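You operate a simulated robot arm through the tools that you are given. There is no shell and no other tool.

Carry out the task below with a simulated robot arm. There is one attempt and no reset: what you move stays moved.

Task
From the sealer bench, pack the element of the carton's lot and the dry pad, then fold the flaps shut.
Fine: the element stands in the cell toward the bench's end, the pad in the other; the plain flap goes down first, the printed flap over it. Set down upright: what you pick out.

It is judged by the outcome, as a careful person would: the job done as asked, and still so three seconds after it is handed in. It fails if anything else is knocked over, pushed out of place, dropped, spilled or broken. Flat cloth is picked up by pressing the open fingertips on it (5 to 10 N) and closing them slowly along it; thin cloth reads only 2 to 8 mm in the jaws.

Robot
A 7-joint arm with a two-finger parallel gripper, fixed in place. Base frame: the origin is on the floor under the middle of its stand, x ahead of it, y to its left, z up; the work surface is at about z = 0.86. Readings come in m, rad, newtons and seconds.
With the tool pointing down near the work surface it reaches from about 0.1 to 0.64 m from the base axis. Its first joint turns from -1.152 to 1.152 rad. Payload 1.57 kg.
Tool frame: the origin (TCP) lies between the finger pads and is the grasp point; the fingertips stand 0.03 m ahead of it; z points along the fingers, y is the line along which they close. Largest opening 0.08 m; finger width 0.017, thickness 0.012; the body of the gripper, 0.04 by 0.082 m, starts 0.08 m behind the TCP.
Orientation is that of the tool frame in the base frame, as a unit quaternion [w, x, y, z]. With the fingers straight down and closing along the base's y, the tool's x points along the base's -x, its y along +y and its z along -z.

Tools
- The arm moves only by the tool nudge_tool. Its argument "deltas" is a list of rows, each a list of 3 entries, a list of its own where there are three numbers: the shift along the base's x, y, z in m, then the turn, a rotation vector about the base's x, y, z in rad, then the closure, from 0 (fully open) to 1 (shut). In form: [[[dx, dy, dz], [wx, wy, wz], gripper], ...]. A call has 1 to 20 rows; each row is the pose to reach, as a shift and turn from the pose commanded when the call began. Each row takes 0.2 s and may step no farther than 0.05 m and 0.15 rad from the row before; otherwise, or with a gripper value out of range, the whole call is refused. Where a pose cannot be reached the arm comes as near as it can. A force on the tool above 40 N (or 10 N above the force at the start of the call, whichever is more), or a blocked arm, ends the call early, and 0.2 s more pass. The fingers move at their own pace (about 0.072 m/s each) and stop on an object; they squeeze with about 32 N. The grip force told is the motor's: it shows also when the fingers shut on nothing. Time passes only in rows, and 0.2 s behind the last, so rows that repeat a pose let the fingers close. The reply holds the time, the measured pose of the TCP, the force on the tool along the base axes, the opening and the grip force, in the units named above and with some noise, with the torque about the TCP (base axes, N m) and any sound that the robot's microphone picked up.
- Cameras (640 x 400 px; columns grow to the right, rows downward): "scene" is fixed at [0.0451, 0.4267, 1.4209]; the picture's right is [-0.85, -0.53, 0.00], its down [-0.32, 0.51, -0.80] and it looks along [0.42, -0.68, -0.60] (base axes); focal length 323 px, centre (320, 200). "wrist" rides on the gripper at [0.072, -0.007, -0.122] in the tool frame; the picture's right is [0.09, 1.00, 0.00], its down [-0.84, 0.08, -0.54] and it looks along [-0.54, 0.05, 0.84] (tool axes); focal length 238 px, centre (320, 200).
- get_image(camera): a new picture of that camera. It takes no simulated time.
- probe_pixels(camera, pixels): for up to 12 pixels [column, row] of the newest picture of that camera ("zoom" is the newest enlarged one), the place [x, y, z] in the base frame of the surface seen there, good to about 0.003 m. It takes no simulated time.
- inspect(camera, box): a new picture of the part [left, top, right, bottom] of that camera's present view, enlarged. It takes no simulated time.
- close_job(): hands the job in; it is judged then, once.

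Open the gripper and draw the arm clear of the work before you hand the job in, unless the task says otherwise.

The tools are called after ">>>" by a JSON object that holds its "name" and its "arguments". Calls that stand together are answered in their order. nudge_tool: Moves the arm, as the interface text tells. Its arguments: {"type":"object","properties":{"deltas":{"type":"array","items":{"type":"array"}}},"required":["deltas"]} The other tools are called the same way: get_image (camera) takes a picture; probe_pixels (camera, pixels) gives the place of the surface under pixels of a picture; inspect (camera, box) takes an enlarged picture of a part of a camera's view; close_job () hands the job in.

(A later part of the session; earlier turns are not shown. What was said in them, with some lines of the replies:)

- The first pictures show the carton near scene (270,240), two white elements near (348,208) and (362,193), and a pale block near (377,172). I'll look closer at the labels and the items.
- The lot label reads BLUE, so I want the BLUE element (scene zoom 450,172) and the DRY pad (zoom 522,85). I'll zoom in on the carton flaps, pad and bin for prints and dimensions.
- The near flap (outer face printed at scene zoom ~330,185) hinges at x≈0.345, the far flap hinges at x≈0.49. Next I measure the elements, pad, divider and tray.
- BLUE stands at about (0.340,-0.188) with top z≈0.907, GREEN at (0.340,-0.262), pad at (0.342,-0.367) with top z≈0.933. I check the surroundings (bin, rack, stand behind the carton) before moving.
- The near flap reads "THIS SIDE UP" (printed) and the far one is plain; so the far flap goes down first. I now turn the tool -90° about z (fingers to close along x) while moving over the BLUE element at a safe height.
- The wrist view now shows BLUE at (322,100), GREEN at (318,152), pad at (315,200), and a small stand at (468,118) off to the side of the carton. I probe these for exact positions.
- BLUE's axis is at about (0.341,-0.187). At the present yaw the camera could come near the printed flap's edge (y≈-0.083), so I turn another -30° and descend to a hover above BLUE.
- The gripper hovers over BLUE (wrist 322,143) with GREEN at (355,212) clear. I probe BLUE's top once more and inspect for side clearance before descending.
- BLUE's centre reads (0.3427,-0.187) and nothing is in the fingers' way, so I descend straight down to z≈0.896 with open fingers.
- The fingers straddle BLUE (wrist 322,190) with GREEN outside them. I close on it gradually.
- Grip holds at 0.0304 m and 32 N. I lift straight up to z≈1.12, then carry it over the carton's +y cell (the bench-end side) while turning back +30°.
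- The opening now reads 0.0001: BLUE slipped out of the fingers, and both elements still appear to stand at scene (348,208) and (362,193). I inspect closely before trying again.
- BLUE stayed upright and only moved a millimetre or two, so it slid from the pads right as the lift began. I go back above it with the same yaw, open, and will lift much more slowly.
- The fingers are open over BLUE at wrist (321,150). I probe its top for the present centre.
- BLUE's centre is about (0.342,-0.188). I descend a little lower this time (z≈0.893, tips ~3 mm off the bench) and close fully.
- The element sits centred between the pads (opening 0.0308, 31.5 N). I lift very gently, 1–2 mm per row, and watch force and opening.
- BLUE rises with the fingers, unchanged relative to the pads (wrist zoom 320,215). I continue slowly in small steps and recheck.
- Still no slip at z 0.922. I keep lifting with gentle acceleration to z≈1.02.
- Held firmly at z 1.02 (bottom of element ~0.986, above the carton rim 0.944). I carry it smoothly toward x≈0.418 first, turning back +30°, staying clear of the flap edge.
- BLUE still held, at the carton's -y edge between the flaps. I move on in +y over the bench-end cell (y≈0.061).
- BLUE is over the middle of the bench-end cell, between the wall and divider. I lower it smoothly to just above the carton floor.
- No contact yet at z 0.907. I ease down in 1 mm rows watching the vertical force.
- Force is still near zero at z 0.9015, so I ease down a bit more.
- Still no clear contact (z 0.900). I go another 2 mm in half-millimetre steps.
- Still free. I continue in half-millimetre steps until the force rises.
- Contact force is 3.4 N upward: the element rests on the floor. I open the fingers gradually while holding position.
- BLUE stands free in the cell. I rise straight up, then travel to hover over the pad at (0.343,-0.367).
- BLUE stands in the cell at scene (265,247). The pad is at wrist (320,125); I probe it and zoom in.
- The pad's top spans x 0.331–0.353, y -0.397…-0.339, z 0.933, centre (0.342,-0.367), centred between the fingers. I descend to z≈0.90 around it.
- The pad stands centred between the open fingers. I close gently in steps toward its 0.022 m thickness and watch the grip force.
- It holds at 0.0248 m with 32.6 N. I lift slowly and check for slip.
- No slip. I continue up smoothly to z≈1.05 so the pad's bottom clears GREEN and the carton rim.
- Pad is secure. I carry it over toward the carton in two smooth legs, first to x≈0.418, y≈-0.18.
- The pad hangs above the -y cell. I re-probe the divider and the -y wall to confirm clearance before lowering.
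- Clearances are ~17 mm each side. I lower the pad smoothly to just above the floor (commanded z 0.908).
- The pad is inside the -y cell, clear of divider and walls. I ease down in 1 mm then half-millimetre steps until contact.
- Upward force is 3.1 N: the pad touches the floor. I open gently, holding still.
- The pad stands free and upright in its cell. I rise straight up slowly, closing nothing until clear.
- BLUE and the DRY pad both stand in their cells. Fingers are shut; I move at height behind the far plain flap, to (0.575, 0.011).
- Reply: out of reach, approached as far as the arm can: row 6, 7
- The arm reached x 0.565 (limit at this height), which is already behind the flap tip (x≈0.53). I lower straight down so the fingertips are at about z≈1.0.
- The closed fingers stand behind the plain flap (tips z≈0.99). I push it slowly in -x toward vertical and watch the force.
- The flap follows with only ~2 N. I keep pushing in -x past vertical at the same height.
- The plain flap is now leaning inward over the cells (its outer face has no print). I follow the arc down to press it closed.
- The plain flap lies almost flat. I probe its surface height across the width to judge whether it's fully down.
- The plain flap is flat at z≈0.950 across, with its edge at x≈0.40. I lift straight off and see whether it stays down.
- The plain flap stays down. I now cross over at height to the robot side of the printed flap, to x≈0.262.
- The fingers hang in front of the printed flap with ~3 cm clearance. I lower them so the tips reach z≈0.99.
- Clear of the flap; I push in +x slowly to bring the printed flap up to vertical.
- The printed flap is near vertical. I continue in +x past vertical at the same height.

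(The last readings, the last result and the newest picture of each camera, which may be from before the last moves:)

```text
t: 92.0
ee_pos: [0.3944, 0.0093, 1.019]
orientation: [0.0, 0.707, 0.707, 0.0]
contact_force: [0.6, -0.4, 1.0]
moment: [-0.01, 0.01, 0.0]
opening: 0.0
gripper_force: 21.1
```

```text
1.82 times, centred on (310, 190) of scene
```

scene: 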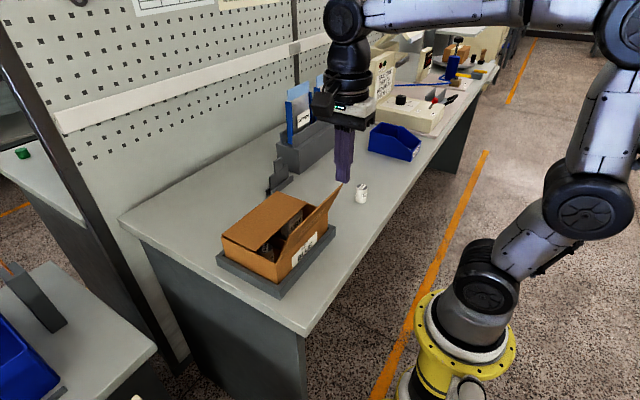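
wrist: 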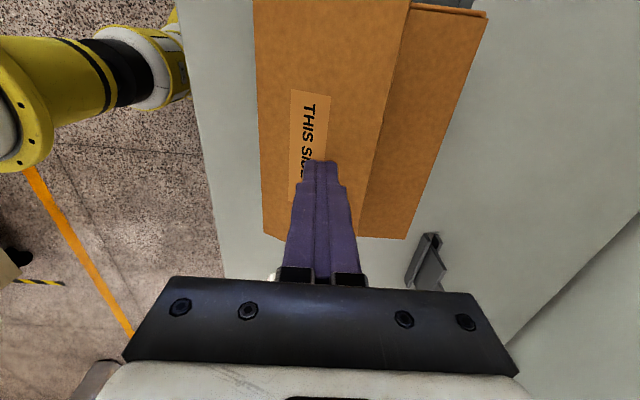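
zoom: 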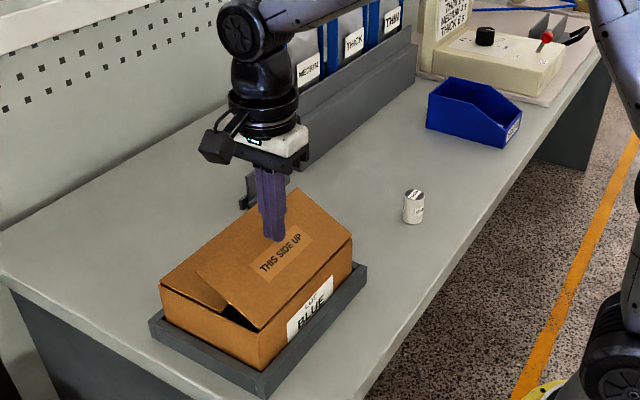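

The printed flap leans over the plain one with "THIS SIDE UP" on top. I follow the arc down to close it onto the plain flap.

>>> {"name": "nudge_tool", "arguments": {"deltas": [[[0.004, 0, -0.006], [0, 0, 0], 1], [[0.008, 0, -0.012], [0, 0, 0], 1], [[0.011, 0, -0.018], [0, 0, 0], 1], [[0.013, 0, -0.024], [0, 0, 0], 1], [[0.015, 0, -0.029], [0, 0, 0], 1], [[0.016, 0, -0.033], [0, 0, 0], 1], [[0.016, 0, -0.034], [0, 0, 0], 1], [[0.016, 0, -0.034], [0, 0, 0], 1]]}}

>>> {"name": "get_image", "arguments": {"camera": "wrist"}}

>>> {"name": "inspect", "arguments": {"camera": "scene", "box": [190, 120, 370, 310]}}

```text
t: 93.8
ee_pos: [0.4089, 0.0077, 0.9849]
orientation: [-0.001, 0.707, 0.707, 0.0]
contact_force: [0.6, -0.3, -0.4]
moment: [-0.05, 0.0, -0.01]
opening: 0.0001
gripper_force: 20.8
```

```text
taken
```

wrist: 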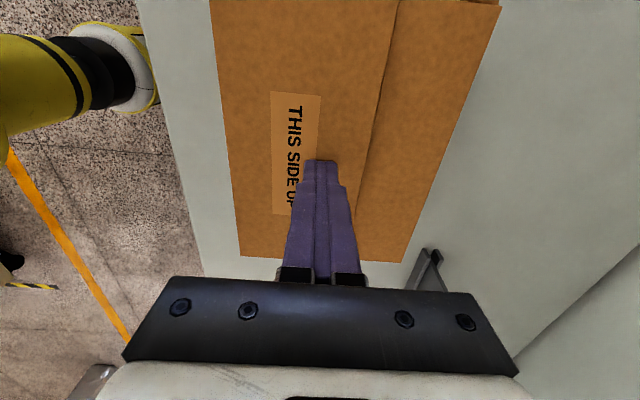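

```text
2.11 times, centred on (280, 215) of scene
```

zoom: 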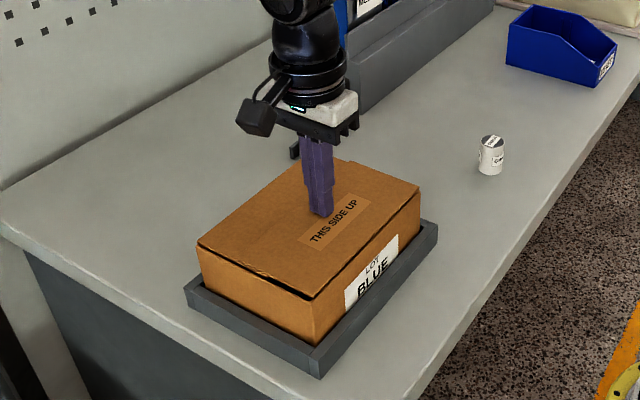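

The printed flap is down over the plain one. I probe its heights to judge whether it is fully seated.

>>> {"name": "probe_pixels", "arguments": {"camera": "wrist", "pixels": [[225, 60], [240, 200], [245, 250], [300, 60], [380, 60], [260, 150], [370, 130], [400, 60], [420, 150], [395, 245], [470, 60]]}}

>>> {"name": "inspect", "arguments": {"camera": "scene", "box": [210, 180, 330, 290]}}

```text
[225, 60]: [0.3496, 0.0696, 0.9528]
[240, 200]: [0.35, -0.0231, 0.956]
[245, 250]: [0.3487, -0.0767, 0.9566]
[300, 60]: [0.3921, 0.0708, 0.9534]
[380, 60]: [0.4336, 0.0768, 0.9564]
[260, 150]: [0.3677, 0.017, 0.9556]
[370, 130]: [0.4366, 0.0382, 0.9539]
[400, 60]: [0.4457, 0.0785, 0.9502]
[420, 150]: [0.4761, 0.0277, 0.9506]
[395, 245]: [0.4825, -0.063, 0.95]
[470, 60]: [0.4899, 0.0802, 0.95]
```

```text
3.64 times, centred on (270, 235) of scene
```

zoom: 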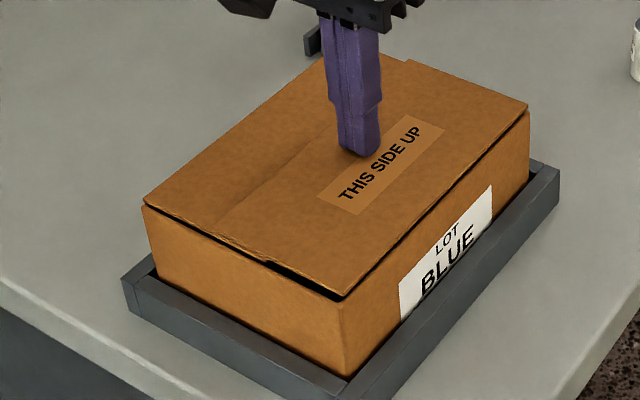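

The printed flap is level at z≈0.955 over the plain one at 0.950. I press lightly a couple of millimetres to confirm it's seated, then will lift away.

>>> {"name": "nudge_tool", "arguments": {"deltas": [[[0, 0, -0.0005], [0, 0, 0], 1], [[0, 0, -0.001], [0, 0, 0], 1], [[0, 0, -0.0015], [0, 0, 0], 1], [[0, 0, -0.0015], [0, 0, 0], 1]]}}

```text
t: 94.8
ee_pos: [0.4094, 0.0086, 0.9834]
orientation: [0.0, 0.707, 0.707, 0.0]
contact_force: [-1.4, -1.3, 2.6]
moment: [-0.05, 0.04, 0.01]
opening: 0.0
gripper_force: 21.3
```

Contact of 2.6 N confirms the flap is seated. I lift straight up slowly, then move clear.

>>> {"name": "nudge_tool", "arguments": {"deltas": [[[0, 0, 0.002], [0, 0, 0], 1], [[0, 0, 0.006], [0, 0, 0], 1], [[0, 0, 0.015], [0, 0, 0], 1], [[0, 0, 0.035], [0, 0, 0], 1], [[0, 0, 0.065], [0, 0, 0], 1], [[0, 0, 0.1], [0, 0, 0], 1], [[0, 0, 0.14], [0, 0, 0], 1], [[-0.01, 0, 0.17], [0, 0, 0], 0.8], [[-0.04, -0.02, 0.18], [0, 0, 0], 0.4], [[-0.07, -0.05, 0.18], [0, 0, 0], 0], [[-0.09, -0.085, 0.18], [0, 0, 0], 0], [[-0.1, -0.12, 0.18], [0, 0, 0], 0], [[-0.1, -0.15, 0.18], [0, 0, 0], 0], [[-0.1, -0.15, 0.18], [0, 0, 0], 0]]}}

>>> {"name": "get_image", "arguments": {"camera": "scene"}}

>>> {"name": "get_image", "arguments": {"camera": "wrist"}}

>>> {"name": "inspect", "arguments": {"camera": "scene", "box": [200, 130, 400, 300]}}

```text
t: 97.8
ee_pos: [0.3102, -0.1426, 1.1624]
orientation: [0.001, 0.706, 0.708, 0.0]
contact_force: [-0.6, -0.2, -0.1]
moment: [0.03, -0.02, -0.02]
opening: 0.08
gripper_force: 0.0
```

```text
taken
```

scene: 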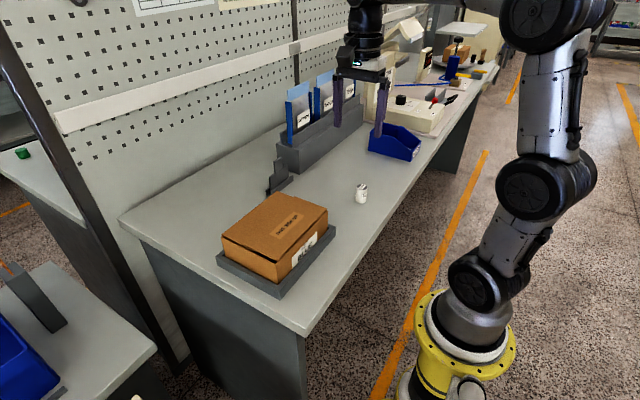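

```text
taken
```

wrist: 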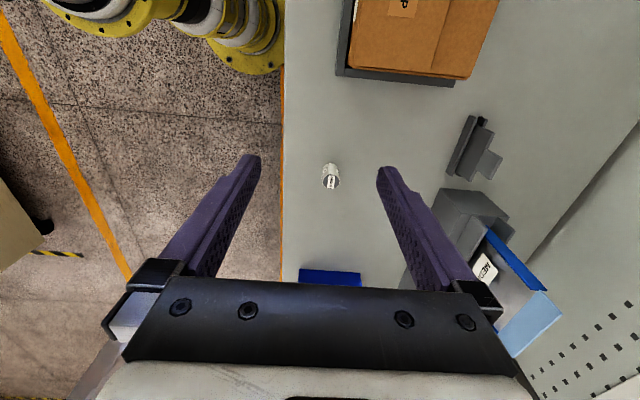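

```text
2.35 times, centred on (300, 215) of scene
```

zoom: 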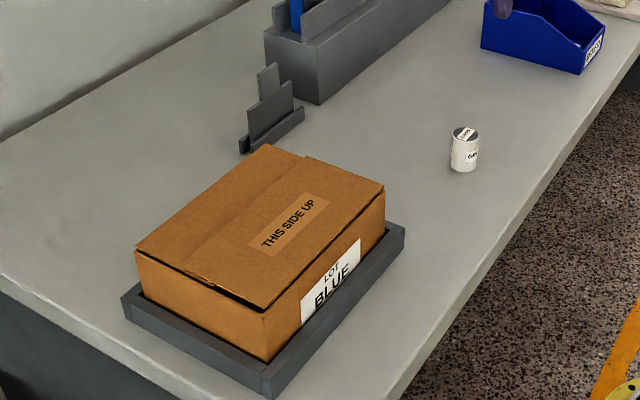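

The carton stays shut with "THIS SIDE UP" on top, GREEN stands untouched, and the gripper is open and clear. I wait a few seconds and recheck the flap heights before handing in.

>>> {"name": "nudge_tool", "arguments": {"deltas": [[[0, 0, 0], [0, 0, 0], 0], [[0, 0, 0], [0, 0, 0], 0], [[0, 0, 0], [0, 0, 0], 0], [[0, 0, 0], [0, 0, 0], 0], [[0, 0, 0], [0, 0, 0], 0], [[0, 0, 0], [0, 0, 0], 0], [[0, 0, 0], [0, 0, 0], 0], [[0, 0, 0], [0, 0, 0], 0], [[0, 0, 0], [0, 0, 0], 0], [[0, 0, 0], [0, 0, 0], 0]]}}

>>> {"name": "inspect", "arguments": {"camera": "scene", "box": [200, 130, 400, 300]}}

>>> {"name": "probe_pixels", "arguments": {"camera": "zoom", "pixels": [[200, 260], [260, 295], [370, 185], [290, 160], [180, 230], [320, 230], [225, 170]]}}

```text
t: 100.0
ee_pos: [0.3119, -0.1416, 1.1614]
orientation: [0.0, 0.707, 0.707, 0.0]
contact_force: [-0.5, -0.4, -0.4]
moment: [0.02, 0.03, -0.01]
opening: 0.08
gripper_force: 0.0
```

```text
2.35 times, centred on (300, 215) of scene
```

zoom: 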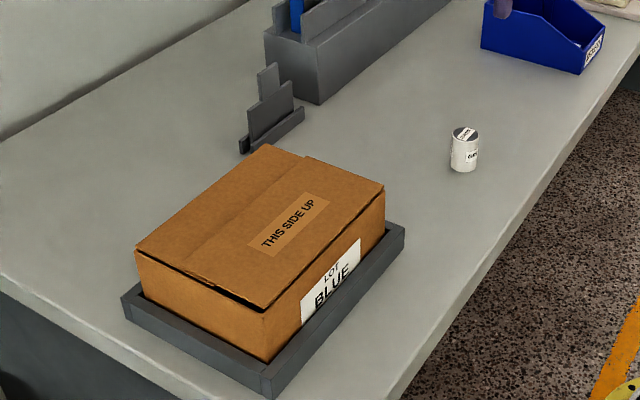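

```text
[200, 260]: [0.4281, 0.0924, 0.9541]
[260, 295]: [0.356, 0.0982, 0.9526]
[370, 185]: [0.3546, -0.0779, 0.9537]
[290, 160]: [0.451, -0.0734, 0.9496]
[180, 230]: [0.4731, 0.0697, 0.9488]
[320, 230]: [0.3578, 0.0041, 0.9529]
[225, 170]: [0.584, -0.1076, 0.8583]
```

Both flaps remain flat (printed z≈0.953, plain z≈0.949) and everything else is in place, so I hand the job in.

>>> {"name": "close_job", "arguments": {}}

```text
The job is handed in.
```

The carton is packed and shut, and I've handed the job in. The BLUE element, which matches the carton's lot, stands in the cell toward the bench's end. The DRY pad stands upright in the other cell.

The plain flap went down first and the printed "THIS SIDE UP" flap lies over it. Both were still flat about three seconds after I let go, just before hand-in.

On the first try the BLUE element slipped out of the fingers as the lift began. It stayed standing and moved only a millimetre or two. I picked it up again with a slower lift, and it held the whole way.

The GREEN element and everything else on the bench look undisturbed. The gripper is open and clear of the work.
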